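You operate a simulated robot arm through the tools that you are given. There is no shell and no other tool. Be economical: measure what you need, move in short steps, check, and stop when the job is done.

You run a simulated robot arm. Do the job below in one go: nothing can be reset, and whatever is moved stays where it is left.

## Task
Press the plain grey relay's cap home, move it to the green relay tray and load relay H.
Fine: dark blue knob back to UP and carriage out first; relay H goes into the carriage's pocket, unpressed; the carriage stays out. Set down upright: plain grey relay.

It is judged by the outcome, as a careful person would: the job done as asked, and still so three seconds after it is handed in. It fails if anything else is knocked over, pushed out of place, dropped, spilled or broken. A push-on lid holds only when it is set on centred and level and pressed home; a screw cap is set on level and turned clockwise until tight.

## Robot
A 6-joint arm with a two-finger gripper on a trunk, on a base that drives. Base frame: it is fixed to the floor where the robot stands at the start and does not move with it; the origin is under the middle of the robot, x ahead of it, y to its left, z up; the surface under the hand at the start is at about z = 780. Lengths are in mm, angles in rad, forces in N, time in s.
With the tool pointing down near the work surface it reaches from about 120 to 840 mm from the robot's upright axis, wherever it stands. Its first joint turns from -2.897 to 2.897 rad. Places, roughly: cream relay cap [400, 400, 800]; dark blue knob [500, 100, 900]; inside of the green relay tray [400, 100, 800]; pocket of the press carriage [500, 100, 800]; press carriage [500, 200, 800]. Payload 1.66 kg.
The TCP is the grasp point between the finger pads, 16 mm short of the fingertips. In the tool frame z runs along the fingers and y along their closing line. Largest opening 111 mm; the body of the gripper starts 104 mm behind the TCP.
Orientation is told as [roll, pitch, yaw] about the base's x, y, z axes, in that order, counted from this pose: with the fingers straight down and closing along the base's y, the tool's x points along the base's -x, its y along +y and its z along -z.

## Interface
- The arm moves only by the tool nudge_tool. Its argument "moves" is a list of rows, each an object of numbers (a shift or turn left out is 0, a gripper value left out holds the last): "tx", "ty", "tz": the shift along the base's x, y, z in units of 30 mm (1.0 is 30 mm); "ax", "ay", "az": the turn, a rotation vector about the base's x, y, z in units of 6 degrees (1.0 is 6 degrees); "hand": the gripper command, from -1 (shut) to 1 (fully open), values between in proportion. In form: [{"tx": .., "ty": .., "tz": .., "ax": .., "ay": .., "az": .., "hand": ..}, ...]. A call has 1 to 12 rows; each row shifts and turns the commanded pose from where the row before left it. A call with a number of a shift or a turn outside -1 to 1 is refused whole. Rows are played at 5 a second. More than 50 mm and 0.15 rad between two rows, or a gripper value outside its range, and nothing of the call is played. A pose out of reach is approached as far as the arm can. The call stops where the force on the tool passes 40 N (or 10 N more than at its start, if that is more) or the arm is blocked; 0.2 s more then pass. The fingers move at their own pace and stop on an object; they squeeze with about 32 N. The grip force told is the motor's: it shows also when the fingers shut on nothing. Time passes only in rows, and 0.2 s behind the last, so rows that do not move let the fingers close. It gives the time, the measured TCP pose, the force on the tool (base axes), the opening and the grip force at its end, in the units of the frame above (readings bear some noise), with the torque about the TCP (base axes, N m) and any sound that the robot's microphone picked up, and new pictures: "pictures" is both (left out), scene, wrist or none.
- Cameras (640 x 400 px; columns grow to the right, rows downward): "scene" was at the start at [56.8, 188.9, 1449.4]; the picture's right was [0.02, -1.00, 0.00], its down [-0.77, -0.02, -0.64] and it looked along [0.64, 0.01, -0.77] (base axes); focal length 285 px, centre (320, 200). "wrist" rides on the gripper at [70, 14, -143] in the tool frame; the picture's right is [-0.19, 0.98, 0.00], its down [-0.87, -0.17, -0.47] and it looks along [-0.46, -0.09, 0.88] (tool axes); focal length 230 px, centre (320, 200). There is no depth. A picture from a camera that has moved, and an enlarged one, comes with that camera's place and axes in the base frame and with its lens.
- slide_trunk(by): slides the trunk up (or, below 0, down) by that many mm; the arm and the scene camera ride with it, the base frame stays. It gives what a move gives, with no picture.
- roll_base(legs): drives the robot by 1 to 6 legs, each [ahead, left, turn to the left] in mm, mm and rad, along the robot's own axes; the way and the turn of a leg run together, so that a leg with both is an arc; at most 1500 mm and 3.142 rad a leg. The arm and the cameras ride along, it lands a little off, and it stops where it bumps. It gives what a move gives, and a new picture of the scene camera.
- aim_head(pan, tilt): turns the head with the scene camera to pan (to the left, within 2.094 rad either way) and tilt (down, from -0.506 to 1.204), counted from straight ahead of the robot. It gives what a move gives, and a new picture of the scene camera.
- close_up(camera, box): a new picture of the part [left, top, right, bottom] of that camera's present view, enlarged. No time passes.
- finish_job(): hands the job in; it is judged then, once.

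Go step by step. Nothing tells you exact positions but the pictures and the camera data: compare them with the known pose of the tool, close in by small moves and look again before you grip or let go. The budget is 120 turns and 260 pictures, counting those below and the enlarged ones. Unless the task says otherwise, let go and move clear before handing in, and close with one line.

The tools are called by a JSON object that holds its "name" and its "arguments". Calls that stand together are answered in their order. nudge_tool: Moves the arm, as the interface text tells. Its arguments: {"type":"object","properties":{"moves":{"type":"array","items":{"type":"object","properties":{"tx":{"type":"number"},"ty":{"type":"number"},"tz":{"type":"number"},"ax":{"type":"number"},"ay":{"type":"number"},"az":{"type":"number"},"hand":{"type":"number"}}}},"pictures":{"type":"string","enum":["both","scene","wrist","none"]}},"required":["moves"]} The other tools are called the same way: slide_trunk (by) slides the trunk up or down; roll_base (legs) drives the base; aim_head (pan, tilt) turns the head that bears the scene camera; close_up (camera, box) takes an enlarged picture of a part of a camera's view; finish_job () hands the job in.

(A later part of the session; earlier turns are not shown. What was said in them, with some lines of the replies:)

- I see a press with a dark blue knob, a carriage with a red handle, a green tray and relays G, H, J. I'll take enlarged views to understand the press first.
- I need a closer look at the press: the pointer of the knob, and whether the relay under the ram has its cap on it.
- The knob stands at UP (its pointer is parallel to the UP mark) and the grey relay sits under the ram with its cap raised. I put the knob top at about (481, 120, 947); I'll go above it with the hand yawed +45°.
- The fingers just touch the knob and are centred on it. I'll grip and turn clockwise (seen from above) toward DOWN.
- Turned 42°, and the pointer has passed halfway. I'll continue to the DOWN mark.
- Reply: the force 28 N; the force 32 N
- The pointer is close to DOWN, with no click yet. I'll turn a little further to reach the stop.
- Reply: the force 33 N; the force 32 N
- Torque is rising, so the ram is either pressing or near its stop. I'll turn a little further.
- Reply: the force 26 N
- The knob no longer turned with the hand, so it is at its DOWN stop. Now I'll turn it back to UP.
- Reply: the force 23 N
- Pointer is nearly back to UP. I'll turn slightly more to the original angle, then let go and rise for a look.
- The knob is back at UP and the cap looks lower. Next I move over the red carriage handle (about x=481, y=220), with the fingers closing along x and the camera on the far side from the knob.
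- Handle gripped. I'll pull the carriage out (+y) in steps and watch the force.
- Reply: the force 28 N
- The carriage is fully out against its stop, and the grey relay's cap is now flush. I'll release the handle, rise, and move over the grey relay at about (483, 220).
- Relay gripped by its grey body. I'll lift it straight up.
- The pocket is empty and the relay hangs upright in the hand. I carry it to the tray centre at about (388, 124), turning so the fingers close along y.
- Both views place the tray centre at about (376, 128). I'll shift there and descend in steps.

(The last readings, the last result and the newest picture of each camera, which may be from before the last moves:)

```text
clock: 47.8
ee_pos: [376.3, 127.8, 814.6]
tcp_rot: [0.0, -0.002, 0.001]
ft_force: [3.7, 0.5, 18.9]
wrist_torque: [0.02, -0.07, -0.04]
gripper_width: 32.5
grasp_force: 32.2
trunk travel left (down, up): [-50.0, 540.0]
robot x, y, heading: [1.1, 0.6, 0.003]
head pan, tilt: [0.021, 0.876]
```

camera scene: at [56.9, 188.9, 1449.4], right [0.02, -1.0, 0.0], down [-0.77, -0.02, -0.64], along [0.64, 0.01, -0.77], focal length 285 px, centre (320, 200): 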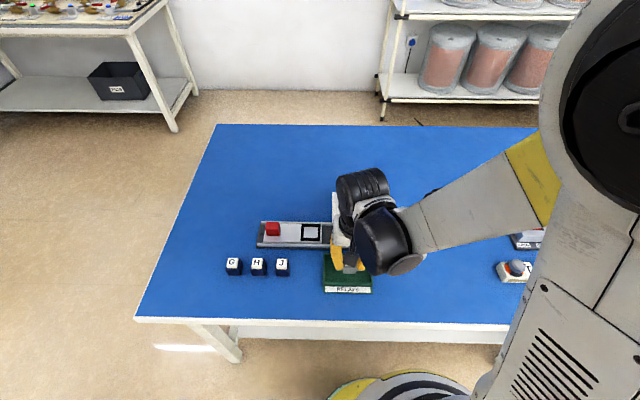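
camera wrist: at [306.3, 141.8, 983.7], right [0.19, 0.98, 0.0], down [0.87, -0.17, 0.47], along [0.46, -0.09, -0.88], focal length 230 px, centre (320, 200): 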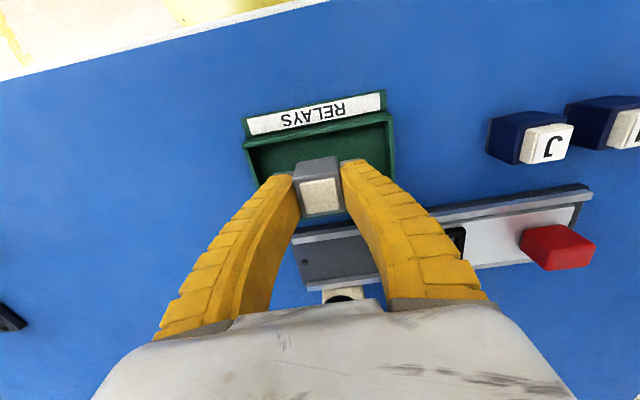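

The relay is resting on the tray floor (contact force seen). I'll ease off, open gently and rise.

{"name": "nudge_tool", "arguments": {"moves": [{"tz": 0.08}, {}, {"hand": -0.3}, {"hand": 0.0}, {"hand": 0.1}, {}, {"tz": 0.4}, {"tz": 0.7}, {"tz": 0.8}, {"tz": 0.8}, {}]}}

{"name": "close_up", "arguments": {"camera": "wrist", "box": [200, 50, 440, 250]}}

{"name": "close_up", "arguments": {"camera": "scene", "box": [310, 220, 390, 300]}}

```text
clock: 50.2
ee_pos: [376.2, 128.5, 897.8]
tcp_rot: [0.0, 0.0, 0.001]
ft_force: [-0.6, -0.7, 0.2]
wrist_torque: [0.01, -0.02, -0.01]
gripper_width: 63.0
grasp_force: 1.0
trunk travel left (down, up): [-50.0, 540.0]
robot x, y, heading: [-2.8, -1.8, 0.002]
head pan, tilt: [0.021, 0.876]
camera scene: at [56.7, 188.8, 1449.4], right [0.02, -1.0, 0.0], down [-0.77, -0.02, -0.64], along [0.64, 0.01, -0.77], focal length 285 px, centre (320, 200)
camera wrist: at [306.5, 141.1, 1040.2], right [0.19, 0.98, 0.0], down [0.87, -0.17, 0.47], along [0.46, -0.09, -0.88], focal length 230 px, centre (320, 200)
```

scene: 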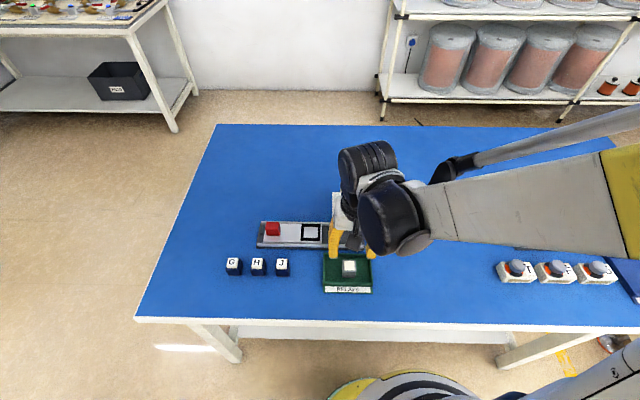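
wrist: 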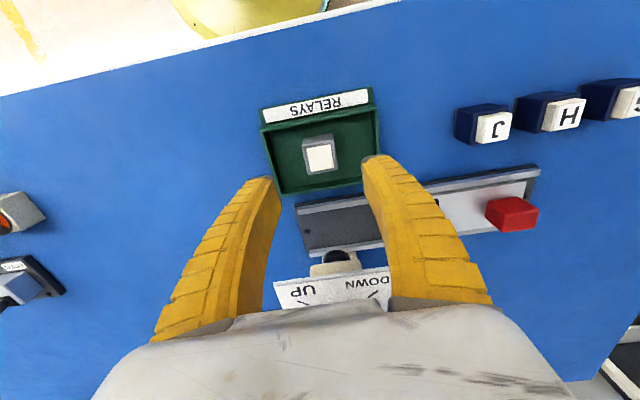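

```text
2.00 times, centred on (320, 150) of wrist
camera zoom: at [306.5, 141.1, 1040.2], right [0.19, 0.98, 0.0], down [0.87, -0.17, 0.47], along [0.46, -0.09, -0.88], focal length 460 px, centre (320, 300)
```

zoom: 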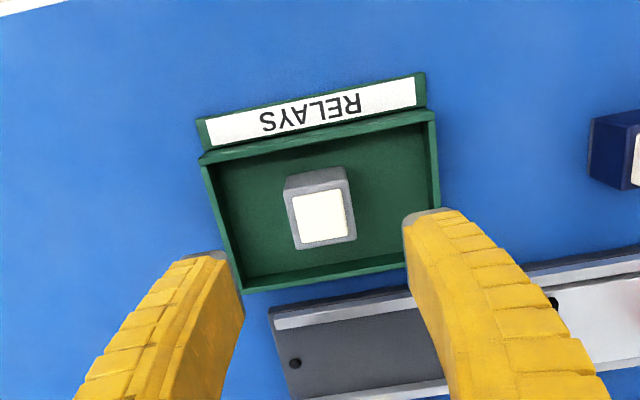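

```text
5.00 times, centred on (350, 260) of scene
camera zoom: at [56.7, 188.8, 1449.4], right [0.02, -1.0, 0.0], down [-0.77, -0.02, -0.64], along [0.64, 0.01, -0.77], focal length 1425 px, centre (170, -100)
```

zoom: 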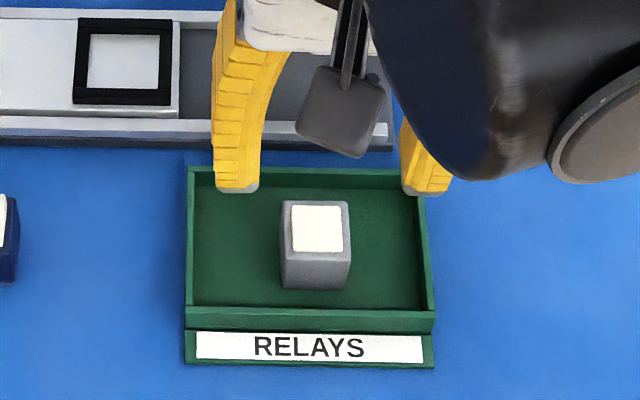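

The grey relay stands upright in the tray with its cap flush. Next I go above relay H (about 377, 345), with the hand yawed −90° so the fingers close along x, clear of its neighbours G and J.

{"name": "nudge_tool", "arguments": {"moves": [{"ty": 0.5, "az": -1, "tz": 0.2}, {"ty": 0.5, "az": -1, "tz": 0.2}, {"ty": 0.5, "az": -1}, {"ty": 0.5, "az": -1}, {"ty": 0.5, "az": -1}, {"ty": 0.5, "az": -1}, {"ty": 0.5, "az": -1}, {"ty": 0.5, "az": -1}, {"ty": 0.5, "az": -1}, {"ty": 0.5, "az": -1}, {"ty": 0.5, "az": -1}, {"ty": 0.5, "az": -1}], "pictures": "none"}}

{"name": "nudge_tool", "arguments": {"moves": [{"ty": 0.5, "az": -1}, {"ty": 0.5, "az": -1}, {"ty": 0.22, "az": -1}, {}]}}

{"name": "close_up", "arguments": {"camera": "wrist", "box": [220, 80, 440, 260]}}

{"name": "close_up", "arguments": {"camera": "scene", "box": [210, 180, 330, 300]}}

```text
clock: 52.8
ee_pos: [375.8, 308.0, 908.8]
tcp_rot: [-0.001, 0.0, -1.255]
ft_force: [0.0, -0.2, -0.1]
wrist_torque: [0.02, 0.04, 0.02]
gripper_width: 62.9
grasp_force: 1.6
trunk travel left (down, up): [-50.0, 540.0]
robot x, y, heading: [0.9, 2.2, 0.003]
head pan, tilt: [0.021, 0.876]
```

```text
clock: 53.8
ee_pos: [376.5, 346.2, 909.0]
tcp_rot: [0.001, -0.001, -1.567]
ft_force: [-0.3, 0.6, -0.1]
wrist_torque: [0.0, -0.01, -0.01]
gripper_width: 63.0
grasp_force: 1.2
trunk travel left (down, up): [-50.0, 540.0]
robot x, y, heading: [3.4, -3.6, -0.0]
head pan, tilt: [0.021, 0.876]
camera scene: at [56.8, 188.8, 1449.4], right [0.02, -1.0, 0.0], down [-0.77, -0.02, -0.64], along [0.64, 0.01, -0.77], focal length 285 px, centre (320, 200)
camera wrist: at [389.8, 414.9, 1051.6], right [0.98, -0.19, 0.0], down [-0.17, -0.87, 0.47], along [-0.09, -0.46, -0.88], focal length 230 px, centre (320, 200)
```

scene: 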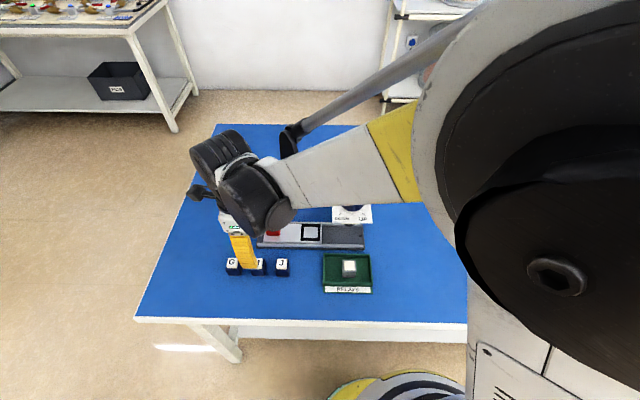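
wrist: 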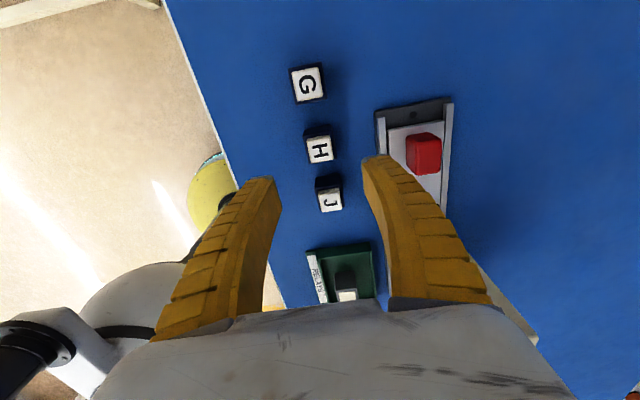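

```text
2.22 times, centred on (330, 170) of wrist
camera zoom: at [389.8, 414.9, 1051.6], right [0.98, -0.19, 0.0], down [-0.17, -0.87, 0.47], along [-0.09, -0.46, -0.88], focal length 511 px, centre (298, 267)
```

zoom: 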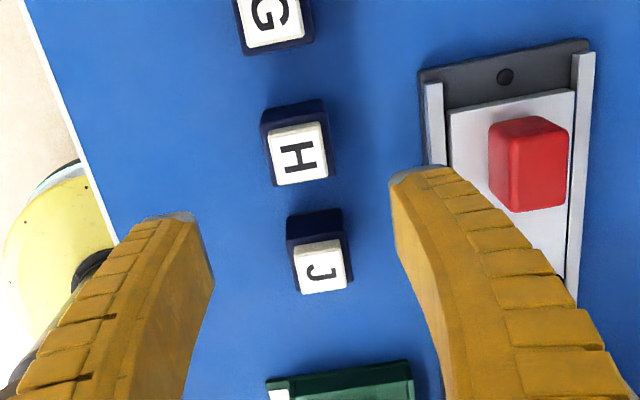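

```text
3.33 times, centred on (270, 240) of scene
camera zoom: at [56.8, 188.8, 1449.4], right [0.02, -1.0, 0.0], down [-0.77, -0.02, -0.64], along [0.64, 0.01, -0.77], focal length 950 px, centre (487, 67)
```

zoom: 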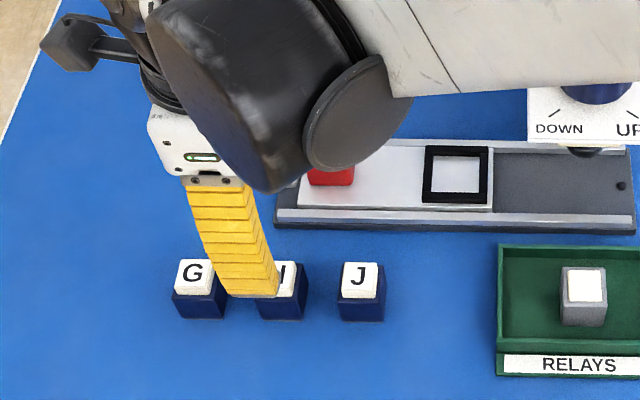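

{"name": "nudge_tool", "arguments": {"moves": [{"tz": -0.8, "tx": 0.04, "ty": 0.1}, {"tz": -0.8}, {}]}}

{"name": "close_up", "arguments": {"camera": "wrist", "box": [220, 80, 440, 260]}}

{"name": "close_up", "arguments": {"camera": "scene", "box": [210, 190, 330, 290]}}

```text
clock: 54.6
ee_pos: [377.2, 347.5, 859.8]
tcp_rot: [0.0, -0.001, -1.568]
ft_force: [0.2, -0.4, 0.4]
wrist_torque: [-0.03, 0.05, 0.02]
gripper_width: 62.7
grasp_force: 1.7
trunk travel left (down, up): [-50.0, 540.0]
robot x, y, heading: [0.1, -1.7, -0.002]
head pan, tilt: [0.021, 0.876]
camera scene: at [56.9, 188.9, 1449.4], right [0.02, -1.0, 0.0], down [-0.77, -0.02, -0.64], along [0.64, 0.01, -0.77], focal length 285 px, centre (320, 200)
camera wrist: at [390.7, 417.9, 1003.1], right [0.98, -0.19, 0.0], down [-0.17, -0.87, 0.47], along [-0.09, -0.46, -0.88], focal length 230 px, centre (320, 200)
```

scene: 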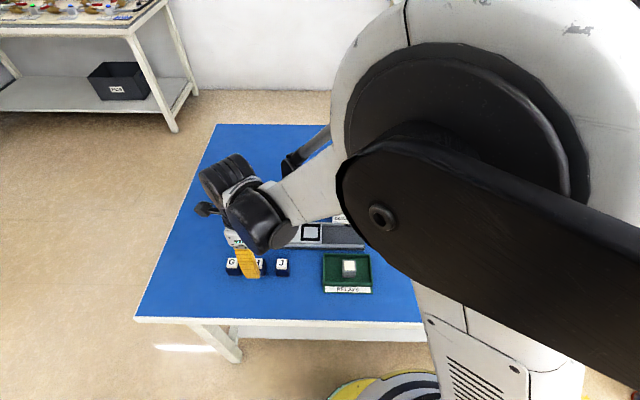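
wrist: 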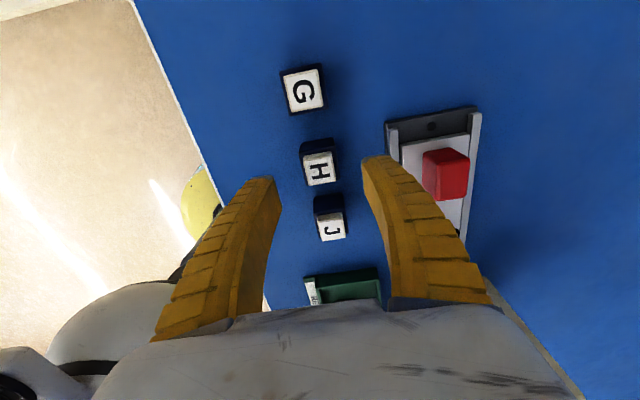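

```text
2.22 times, centred on (330, 170) of wrist
camera zoom: at [390.7, 417.9, 1003.1], right [0.98, -0.19, 0.0], down [-0.17, -0.87, 0.47], along [-0.09, -0.46, -0.88], focal length 511 px, centre (298, 267)
```

zoom: 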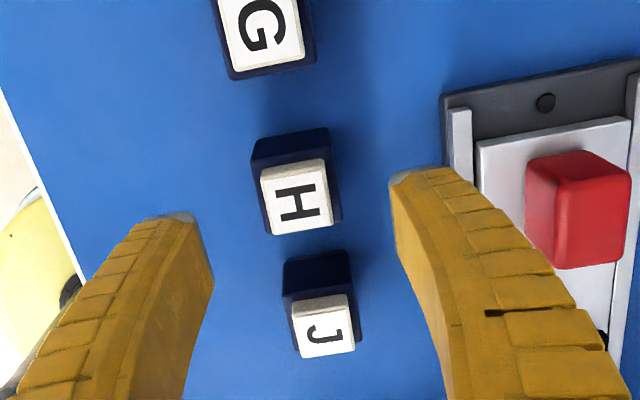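

```text
4.00 times, centred on (270, 240) of scene
camera zoom: at [56.9, 188.9, 1449.4], right [0.02, -1.0, 0.0], down [-0.77, -0.02, -0.64], along [0.64, 0.01, -0.77], focal length 1140 px, centre (520, 40)
```

zoom: 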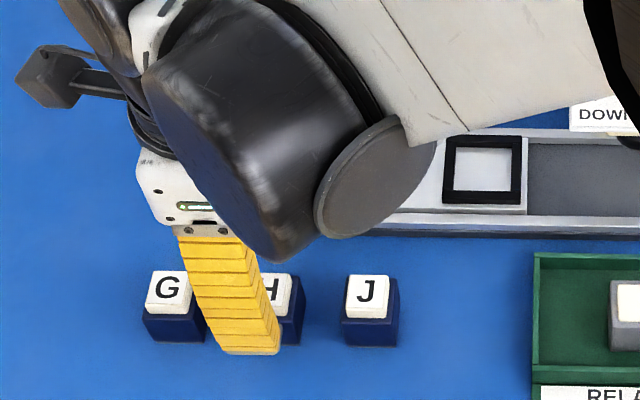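

{"name": "nudge_tool", "arguments": {"moves": [{"tz": -0.6, "ty": 0.1}, {"tz": -0.5}, {}]}}

{"name": "close_up", "arguments": {"camera": "wrist", "box": [220, 80, 440, 260]}}

{"name": "close_up", "arguments": {"camera": "scene", "box": [210, 210, 330, 290]}}

```text
clock: 55.4
ee_pos: [376.6, 350.4, 827.2]
tcp_rot: [-0.001, 0.001, -1.568]
ft_force: [0.9, -0.6, -0.7]
wrist_torque: [-0.02, -0.02, -0.04]
gripper_width: 63.0
grasp_force: 1.8
trunk travel left (down, up): [-50.0, 540.0]
robot x, y, heading: [3.2, -1.1, 0.0]
head pan, tilt: [0.021, 0.876]
camera scene: at [56.9, 188.9, 1449.4], right [0.02, -1.0, 0.0], down [-0.77, -0.02, -0.64], along [0.64, 0.01, -0.77], focal length 285 px, centre (320, 200)
camera wrist: at [390.4, 420.7, 970.0], right [0.98, -0.19, 0.0], down [-0.17, -0.87, 0.47], along [-0.09, -0.46, -0.88], focal length 230 px, centre (320, 200)
```

scene: 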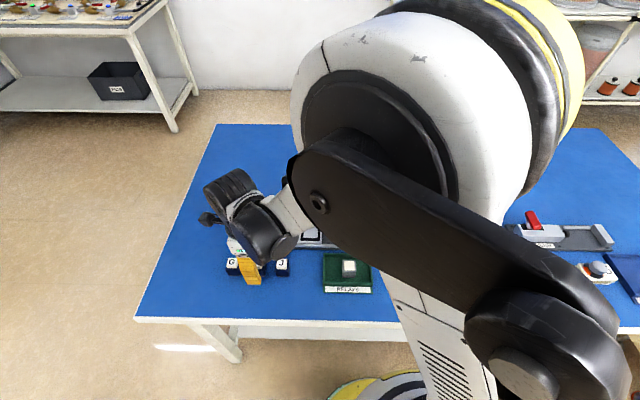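
wrist: 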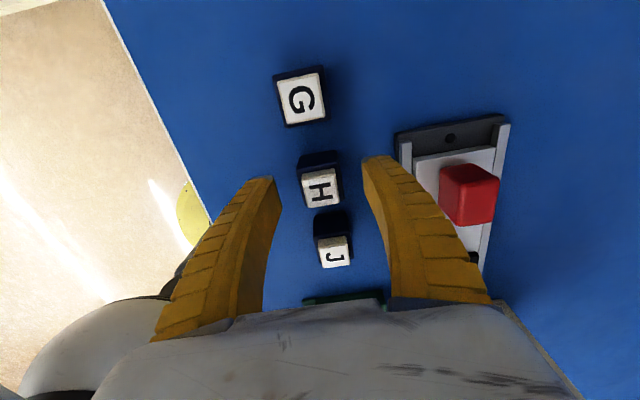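

```text
2.22 times, centred on (330, 170) of wrist
camera zoom: at [390.4, 420.7, 970.0], right [0.98, -0.19, 0.0], down [-0.17, -0.87, 0.47], along [-0.09, -0.46, -0.88], focal length 511 px, centre (298, 267)
```

zoom: 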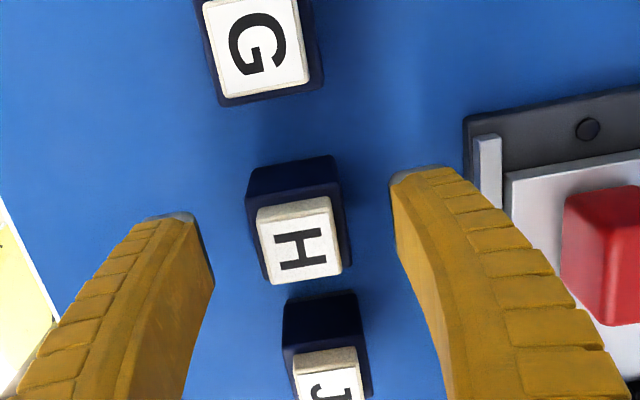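

```text
5.00 times, centred on (270, 250) of scene
camera zoom: at [56.9, 188.9, 1449.4], right [0.02, -1.0, 0.0], down [-0.77, -0.02, -0.64], along [0.64, 0.01, -0.77], focal length 1425 px, centre (570, -50)
```

zoom: 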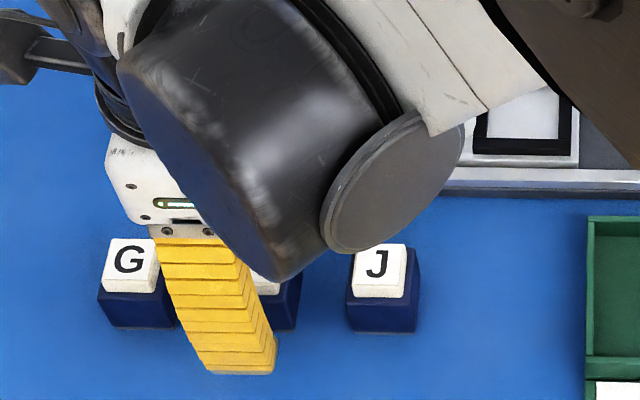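

{"name": "nudge_tool", "arguments": {"moves": [{"tz": -0.3, "tx": 0.03, "ty": -0.02}, {"tz": -0.26}, {"hand": -0.2}, {"hand": -1}, {}, {}]}}

{"name": "close_up", "arguments": {"camera": "wrist", "box": [220, 80, 440, 260]}}

```text
clock: 56.8
ee_pos: [377.7, 350.4, 810.6]
tcp_rot: [0.002, 0.002, -1.569]
ft_force: [1.2, 1.6, 10.8]
wrist_torque: [0.05, -0.05, 0.04]
gripper_width: 28.2
grasp_force: 31.6
trunk travel left (down, up): [-50.0, 540.0]
robot x, y, heading: [0.6, -0.7, -0.002]
head pan, tilt: [0.021, 0.876]
camera scene: at [56.4, 188.5, 1449.5], right [0.02, -1.0, 0.0], down [-0.77, -0.02, -0.64], along [0.64, 0.01, -0.77], focal length 285 px, centre (320, 200)
camera wrist: at [391.3, 420.2, 954.1], right [0.98, -0.19, 0.0], down [-0.17, -0.87, 0.47], along [-0.09, -0.46, -0.88], focal length 230 px, centre (320, 200)
```

scene: 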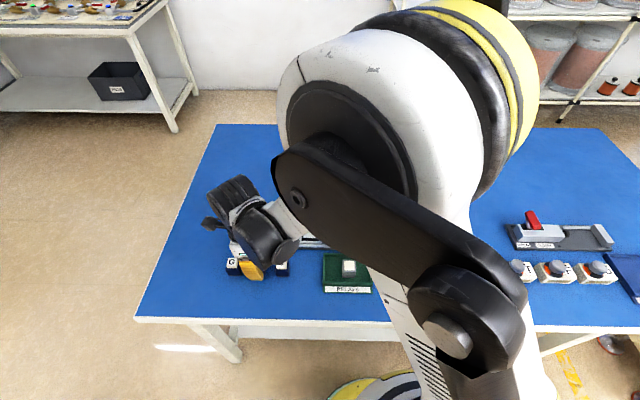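
wrist: 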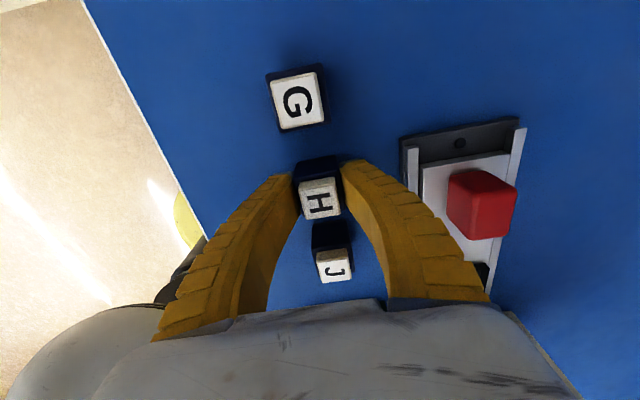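

```text
2.22 times, centred on (330, 170) of wrist
camera zoom: at [391.3, 420.2, 954.1], right [0.98, -0.19, 0.0], down [-0.17, -0.87, 0.47], along [-0.09, -0.46, -0.88], focal length 511 px, centre (298, 267)
```

zoom: 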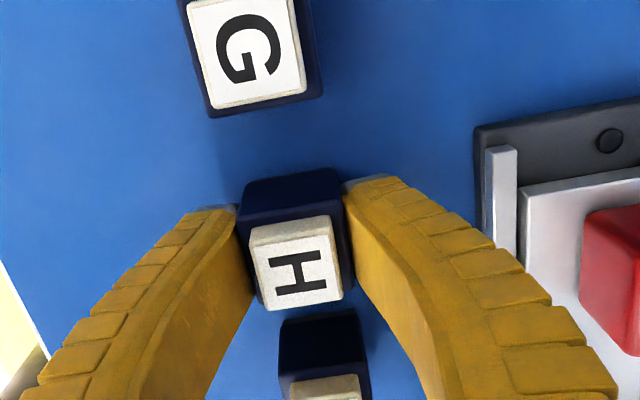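

Relay H is gripped by its body. I'll lift it and carry it over the pocket, where the grey relay had been gripped at TCP (480.2, 225.4).

{"name": "nudge_tool", "arguments": {"moves": [{"tz": 0.4}, {"tz": 0.8}, {"tz": 0.8}, {"tz": 0.8}, {"tz": 0.8}, {"tx": 0.57, "ty": -0.695}, {"tx": 0.57, "ty": -0.695}, {"tx": 0.57, "ty": -0.695}, {"tx": 0.57, "ty": -0.695}, {"tx": 0.57, "ty": -0.695}, {"tx": 0.57, "ty": -0.695}, {}]}}

{"name": "close_up", "arguments": {"camera": "wrist", "box": [240, 100, 420, 300]}}

{"name": "close_up", "arguments": {"camera": "scene", "box": [220, 160, 380, 300]}}

```text
clock: 59.4
ee_pos: [480.2, 224.6, 919.1]
tcp_rot: [0.0, 0.0, -1.568]
ft_force: [0.0, -0.3, -0.6]
wrist_torque: [0.0, 0.04, 0.01]
gripper_width: 25.1
grasp_force: 32.0
trunk travel left (down, up): [-50.0, 540.0]
robot x, y, heading: [-0.9, -1.4, -0.001]
head pan, tilt: [0.021, 0.876]
camera scene: at [57.0, 188.7, 1449.4], right [0.02, -1.0, 0.0], down [-0.77, -0.02, -0.64], along [0.64, 0.01, -0.77], focal length 285 px, centre (320, 200)
camera wrist: at [494.5, 294.7, 1062.0], right [0.98, -0.19, 0.0], down [-0.17, -0.87, 0.47], along [-0.09, -0.46, -0.88], focal length 230 px, centre (320, 200)
```

scene: 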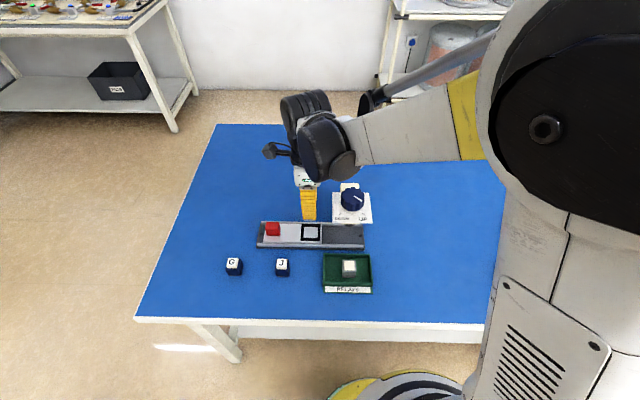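
wrist: 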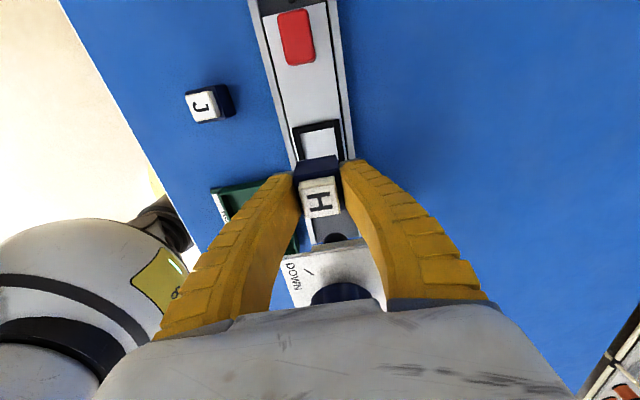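

```text
2.00 times, centred on (330, 200) of wrist
camera zoom: at [494.5, 294.7, 1062.0], right [0.98, -0.19, 0.0], down [-0.17, -0.87, 0.47], along [-0.09, -0.46, -0.88], focal length 460 px, centre (300, 200)
```

zoom: 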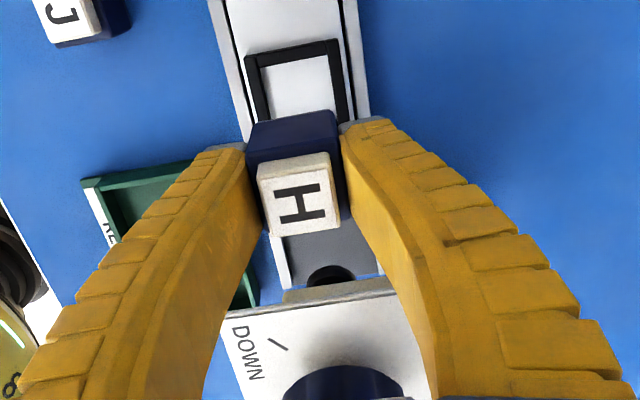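

```text
2.86 times, centred on (300, 230) of scene
camera zoom: at [57.0, 188.7, 1449.4], right [0.02, -1.0, 0.0], down [-0.77, -0.02, -0.64], along [0.64, 0.01, -0.77], focal length 814 px, centre (377, 114)
```

zoom: 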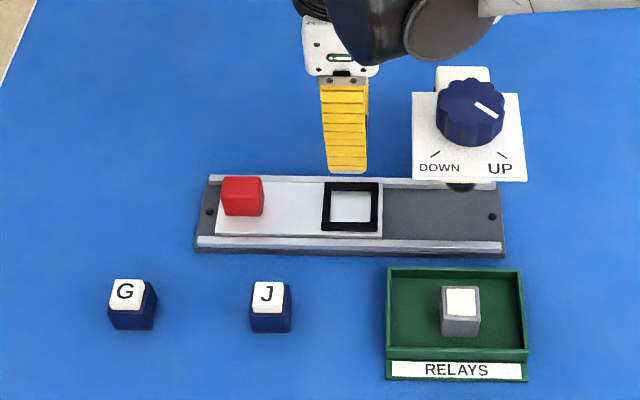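

H sits in the hand just as the grey relay did. I'll descend toward the pocket and check before entering.

{"name": "nudge_tool", "arguments": {"moves": [{"tz": -0.7, "ty": 0.02}, {"tz": -0.7}, {"tz": -0.7}, {"tz": -0.27}, {}]}}

{"name": "close_up", "arguments": {"camera": "wrist", "box": [240, 100, 420, 300]}}

{"name": "close_up", "arguments": {"camera": "scene", "box": [270, 200, 350, 260]}}

```text
clock: 60.6
ee_pos: [481.2, 226.1, 848.0]
tcp_rot: [0.001, 0.0, -1.567]
ft_force: [0.4, -0.8, 0.1]
wrist_torque: [-0.02, 0.0, -0.04]
gripper_width: 25.3
grasp_force: 32.6
trunk travel left (down, up): [-50.0, 540.0]
robot x, y, heading: [-0.0, 2.5, 0.001]
head pan, tilt: [0.021, 0.876]
camera scene: at [56.9, 188.9, 1449.4], right [0.02, -1.0, 0.0], down [-0.77, -0.02, -0.64], along [0.64, 0.01, -0.77], focal length 285 px, centre (320, 200)
camera wrist: at [493.9, 295.9, 990.9], right [0.98, -0.19, 0.0], down [-0.17, -0.87, 0.47], along [-0.09, -0.46, -0.88], focal length 230 px, centre (320, 200)
```

scene: 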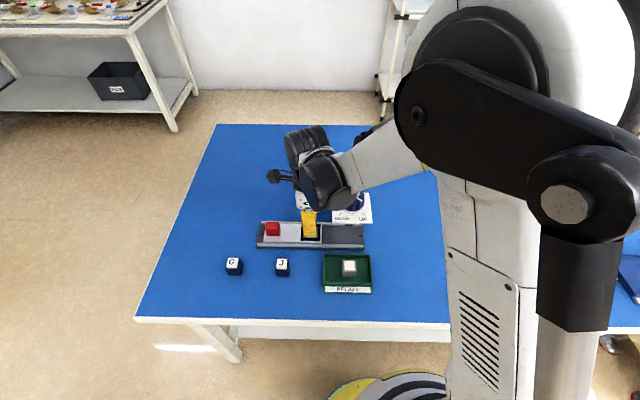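
wrist: 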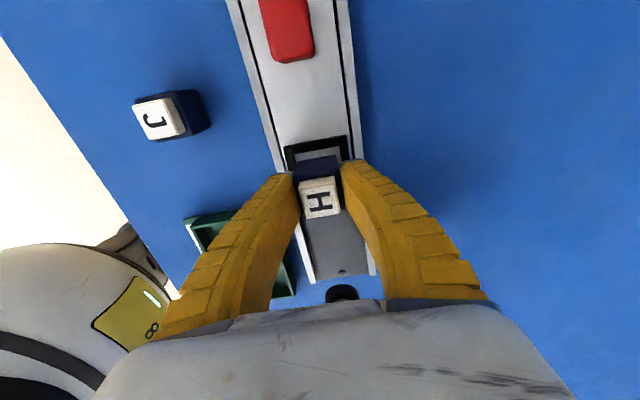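

```text
2.00 times, centred on (330, 200) of wrist
camera zoom: at [493.9, 295.9, 990.9], right [0.98, -0.19, 0.0], down [-0.17, -0.87, 0.47], along [-0.09, -0.46, -0.88], focal length 460 px, centre (300, 200)
```

zoom: 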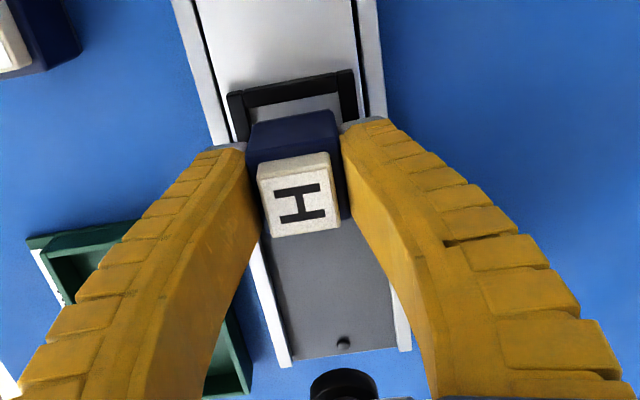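

```text
6.67 times, centred on (310, 230) of scene
camera zoom: at [56.9, 188.9, 1449.4], right [0.02, -1.0, 0.0], down [-0.77, -0.02, -0.64], along [0.64, 0.01, -0.77], focal length 1900 px, centre (387, 0)
```

zoom: 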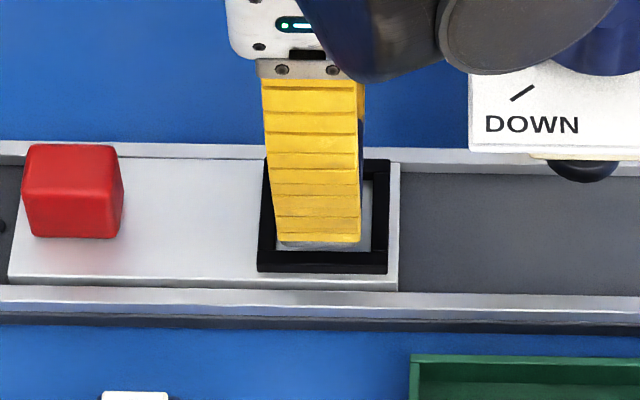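

{"name": "nudge_tool", "arguments": {"moves": [{"tz": -0.15}, {"tz": -0.15}, {"tz": -0.1}, {"tz": -0.1}, {}]}}

{"name": "close_up", "arguments": {"camera": "wrist", "box": [240, 100, 420, 300]}}

```text
clock: 61.8
ee_pos: [479.3, 226.2, 833.6]
tcp_rot: [0.0, -0.001, -1.57]
ft_force: [2.9, 1.0, 11.9]
wrist_torque: [0.01, 0.02, -0.02]
gripper_width: 27.6
grasp_force: 32.0
trunk travel left (down, up): [-50.0, 540.0]
robot x, y, heading: [0.6, -1.5, 0.002]
head pan, tilt: [0.021, 0.876]
camera scene: at [56.4, 188.6, 1449.6], right [0.02, -1.0, 0.0], down [-0.77, -0.02, -0.64], along [0.64, 0.01, -0.77], focal length 285 px, centre (320, 200)
camera wrist: at [493.7, 295.7, 976.2], right [0.98, -0.19, 0.0], down [-0.17, -0.87, 0.47], along [-0.09, -0.46, -0.88], focal length 230 px, centre (320, 200)
```

scene: 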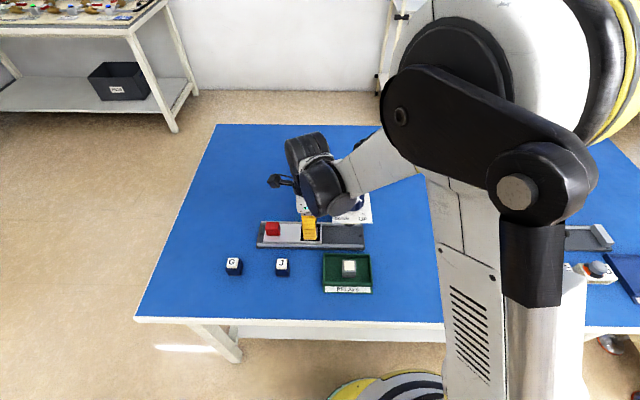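
wrist: 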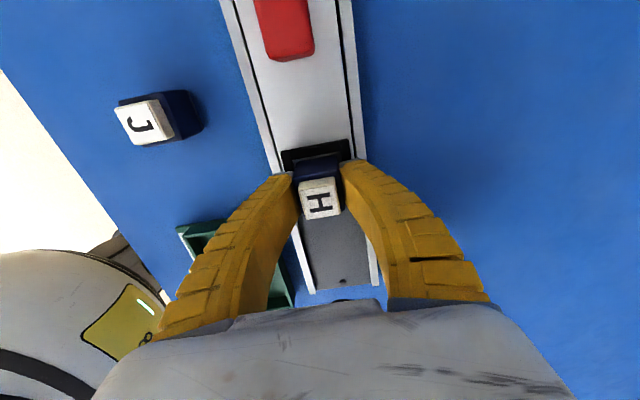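

```text
2.00 times, centred on (330, 200) of wrist
camera zoom: at [493.7, 295.7, 976.2], right [0.98, -0.19, 0.0], down [-0.17, -0.87, 0.47], along [-0.09, -0.46, -0.88], focal length 460 px, centre (300, 200)
```

zoom: 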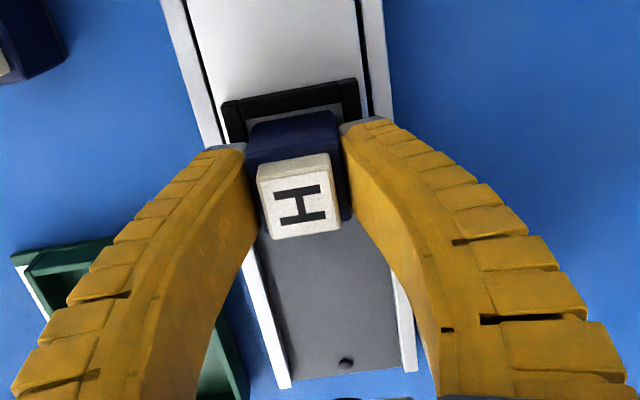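

{"name": "close_up", "arguments": {"camera": "scene", "box": [285, 205, 335, 255]}}

{"name": "close_up", "arguments": {"camera": "wrist", "box": [270, 130, 370, 230]}}

```text
8.00 times, centred on (310, 230) of scene
camera zoom: at [56.4, 188.6, 1449.6], right [0.02, -1.0, 0.0], down [-0.77, -0.02, -0.64], along [0.64, 0.01, -0.77], focal length 2280 px, centre (400, -40)
```

zoom: 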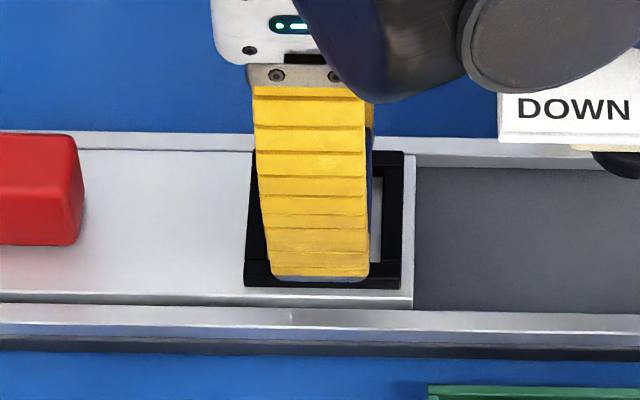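

```text
4.00 times, centred on (320, 180) of wrist
camera zoom: at [493.7, 295.7, 976.2], right [0.98, -0.19, 0.0], down [-0.17, -0.87, 0.47], along [-0.09, -0.46, -0.88], focal length 920 px, centre (320, 280)
```

zoom: 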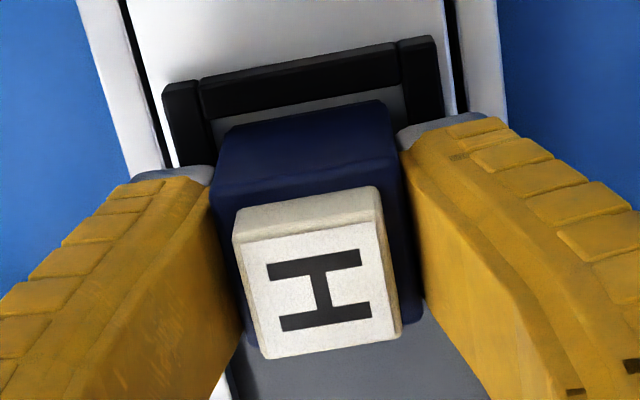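

{"name": "nudge_tool", "arguments": {"moves": [{"tz": -0.06}, {"tz": -0.06}, {}], "pictures": "none"}}

```text
clock: 62.6
ee_pos: [479.2, 225.7, 830.9]
tcp_rot: [0.002, 0.0, -1.568]
ft_force: [5.2, 1.0, 20.8]
wrist_torque: [0.02, -0.03, 0.01]
gripper_width: 33.8
grasp_force: 31.6
trunk travel left (down, up): [-50.0, 540.0]
robot x, y, heading: [1.3, 7.5, -0.0]
head pan, tilt: [0.021, 0.876]
```

Firm contact, just as when setting down in the tray, so it is seated. I'll ease off, release and rise.

{"name": "nudge_tool", "arguments": {"moves": [{"tz": 0.08}, {}, {"hand": -0.3}, {"hand": 0.0}, {"hand": 0.1}, {}, {"tz": 0.4}, {"tz": 0.7}, {"tz": 0.8}, {"tz": 0.8}, {"tz": 0.8}, {}]}}

{"name": "close_up", "arguments": {"camera": "scene", "box": [270, 190, 350, 260]}}

{"name": "close_up", "arguments": {"camera": "wrist", "box": [240, 80, 400, 200]}}

```text
clock: 65.2
ee_pos: [479.2, 226.6, 936.1]
tcp_rot: [0.001, 0.0, -1.568]
ft_force: [0.4, -0.3, 0.4]
wrist_torque: [0.02, 0.01, 0.0]
gripper_width: 62.9
grasp_force: 1.3
trunk travel left (down, up): [-50.0, 540.0]
robot x, y, heading: [-1.6, -5.1, -0.006]
head pan, tilt: [0.021, 0.876]
camera scene: at [56.8, 188.8, 1449.4], right [0.02, -1.0, 0.0], down [-0.77, -0.02, -0.64], along [0.64, 0.01, -0.77], focal length 285 px, centre (320, 200)
camera wrist: at [493.8, 296.5, 1079.5], right [0.98, -0.19, 0.0], down [-0.17, -0.87, 0.47], along [-0.09, -0.46, -0.88], focal length 230 px, centre (320, 200)
```

scene: 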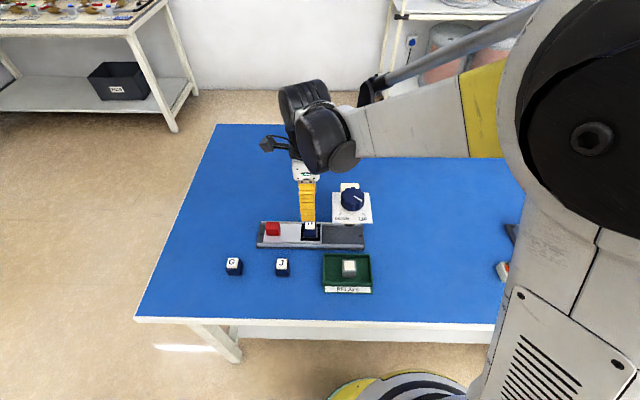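
wrist: 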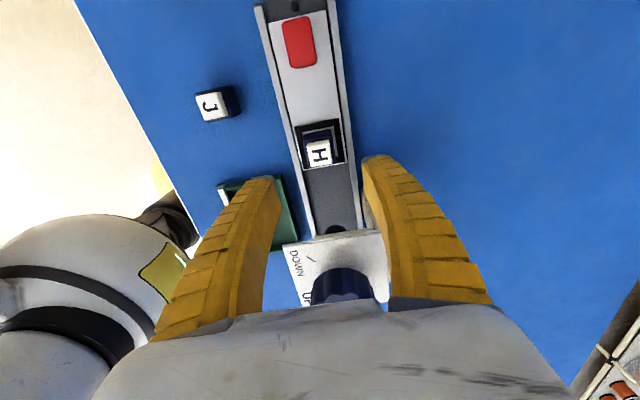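

```text
5.71 times, centred on (310, 225) of scene
camera zoom: at [56.8, 188.8, 1449.4], right [0.02, -1.0, 0.0], down [-0.77, -0.02, -0.64], along [0.64, 0.01, -0.77], focal length 1629 px, centre (377, 57)
```

zoom: 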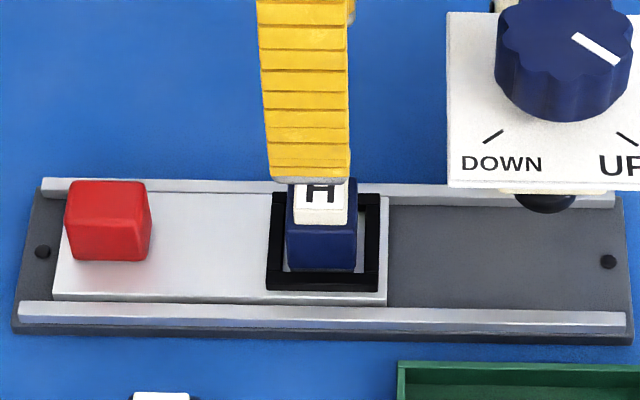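

```text
3.33 times, centred on (320, 140) of wrist
camera zoom: at [493.8, 296.5, 1079.5], right [0.98, -0.19, 0.0], down [-0.17, -0.87, 0.47], along [-0.09, -0.46, -0.88], focal length 767 px, centre (320, 400)
```

zoom: 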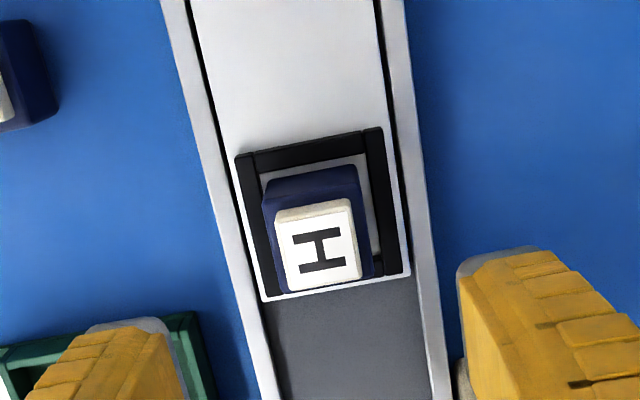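

H sits level in the pocket with its cap still raised. I'll back the arm away and take a final look.

{"name": "nudge_tool", "arguments": {"moves": [{"tz": 0.9}, {"tz": 0.9}, {"tz": 0.9}, {"ty": 0.9, "tz": 0.5}, {"ty": 0.9}, {"ty": 0.9}, {"ty": 0.9}, {}]}}

{"name": "close_up", "arguments": {"camera": "scene", "box": [220, 170, 400, 300]}}

```text
clock: 67.0
ee_pos: [480.5, 334.3, 1032.7]
tcp_rot: [0.001, 0.0, -1.571]
ft_force: [0.3, 0.3, -0.5]
wrist_torque: [0.03, -0.04, 0.03]
gripper_width: 62.8
grasp_force: 1.2
trunk travel left (down, up): [-50.0, 540.0]
robot x, y, heading: [-1.6, 2.1, 0.002]
head pan, tilt: [0.021, 0.876]
camera scene: at [56.9, 189.0, 1449.4], right [0.02, -1.0, 0.0], down [-0.77, -0.02, -0.64], along [0.64, 0.01, -0.77], focal length 285 px, centre (320, 200)
camera wrist: at [494.5, 404.1, 1174.7], right [0.98, -0.19, 0.0], down [-0.17, -0.87, 0.47], along [-0.09, -0.46, -0.88], focal length 230 px, centre (320, 200)
```

scene: 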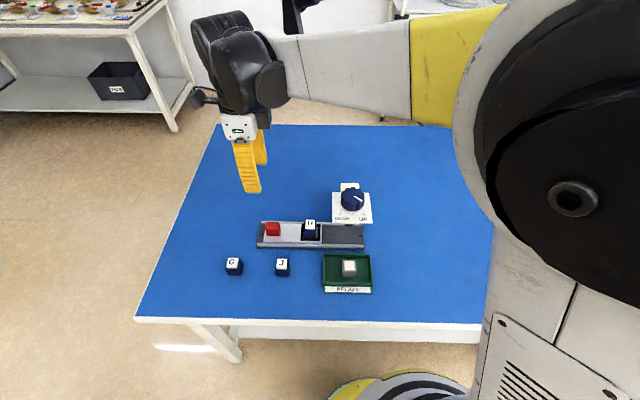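
wrist: 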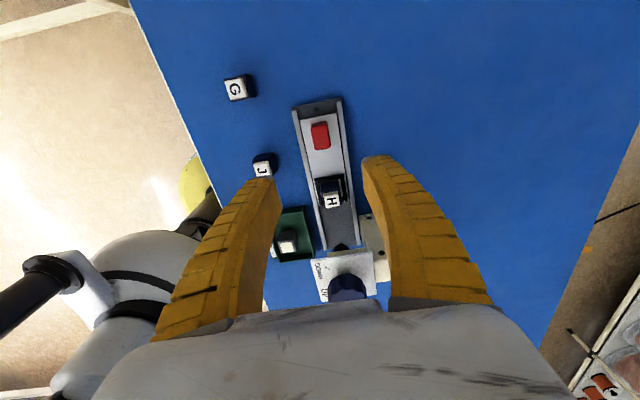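

```text
3.08 times, centred on (310, 235) of scene
camera zoom: at [56.9, 189.0, 1449.4], right [0.02, -1.0, 0.0], down [-0.77, -0.02, -0.64], along [0.64, 0.01, -0.77], focal length 877 px, centre (351, 92)
```

zoom: 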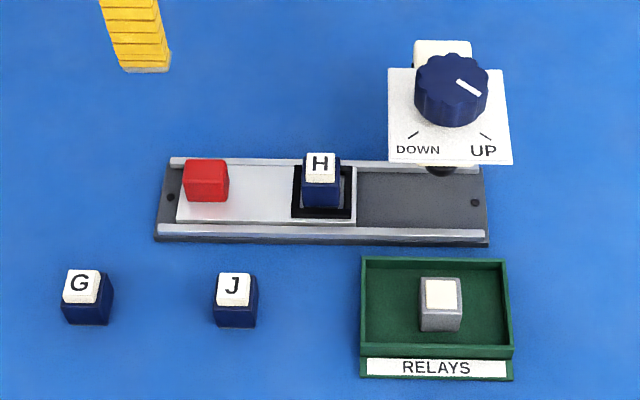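

{"name": "close_up", "arguments": {"camera": "scene", "box": [325, 245, 375, 285]}}

```text
10.00 times, centred on (350, 265) of scene
camera zoom: at [56.9, 189.0, 1449.4], right [0.02, -1.0, 0.0], down [-0.77, -0.02, -0.64], along [0.64, 0.01, -0.77], focal length 2850 px, centre (20, -450)
```

zoom: 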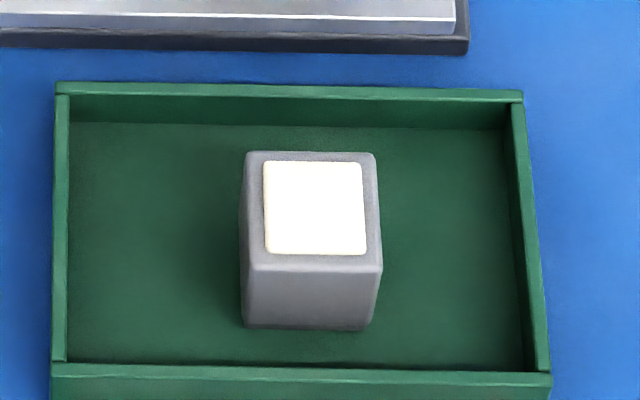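

The grey relay's cap is flush and it stands upright in the tray. The knob is at UP, the carriage is out, and H sits unpressed in the pocket, so I'm handing in.

{"name": "finish_job", "arguments": {}}

```text
The job is handed in.
```

The job is handed in: the plain grey relay's cap is pressed home and it stands upright in the green tray. The knob is back at UP, the carriage is out, and relay H sits unpressed in its pocket.
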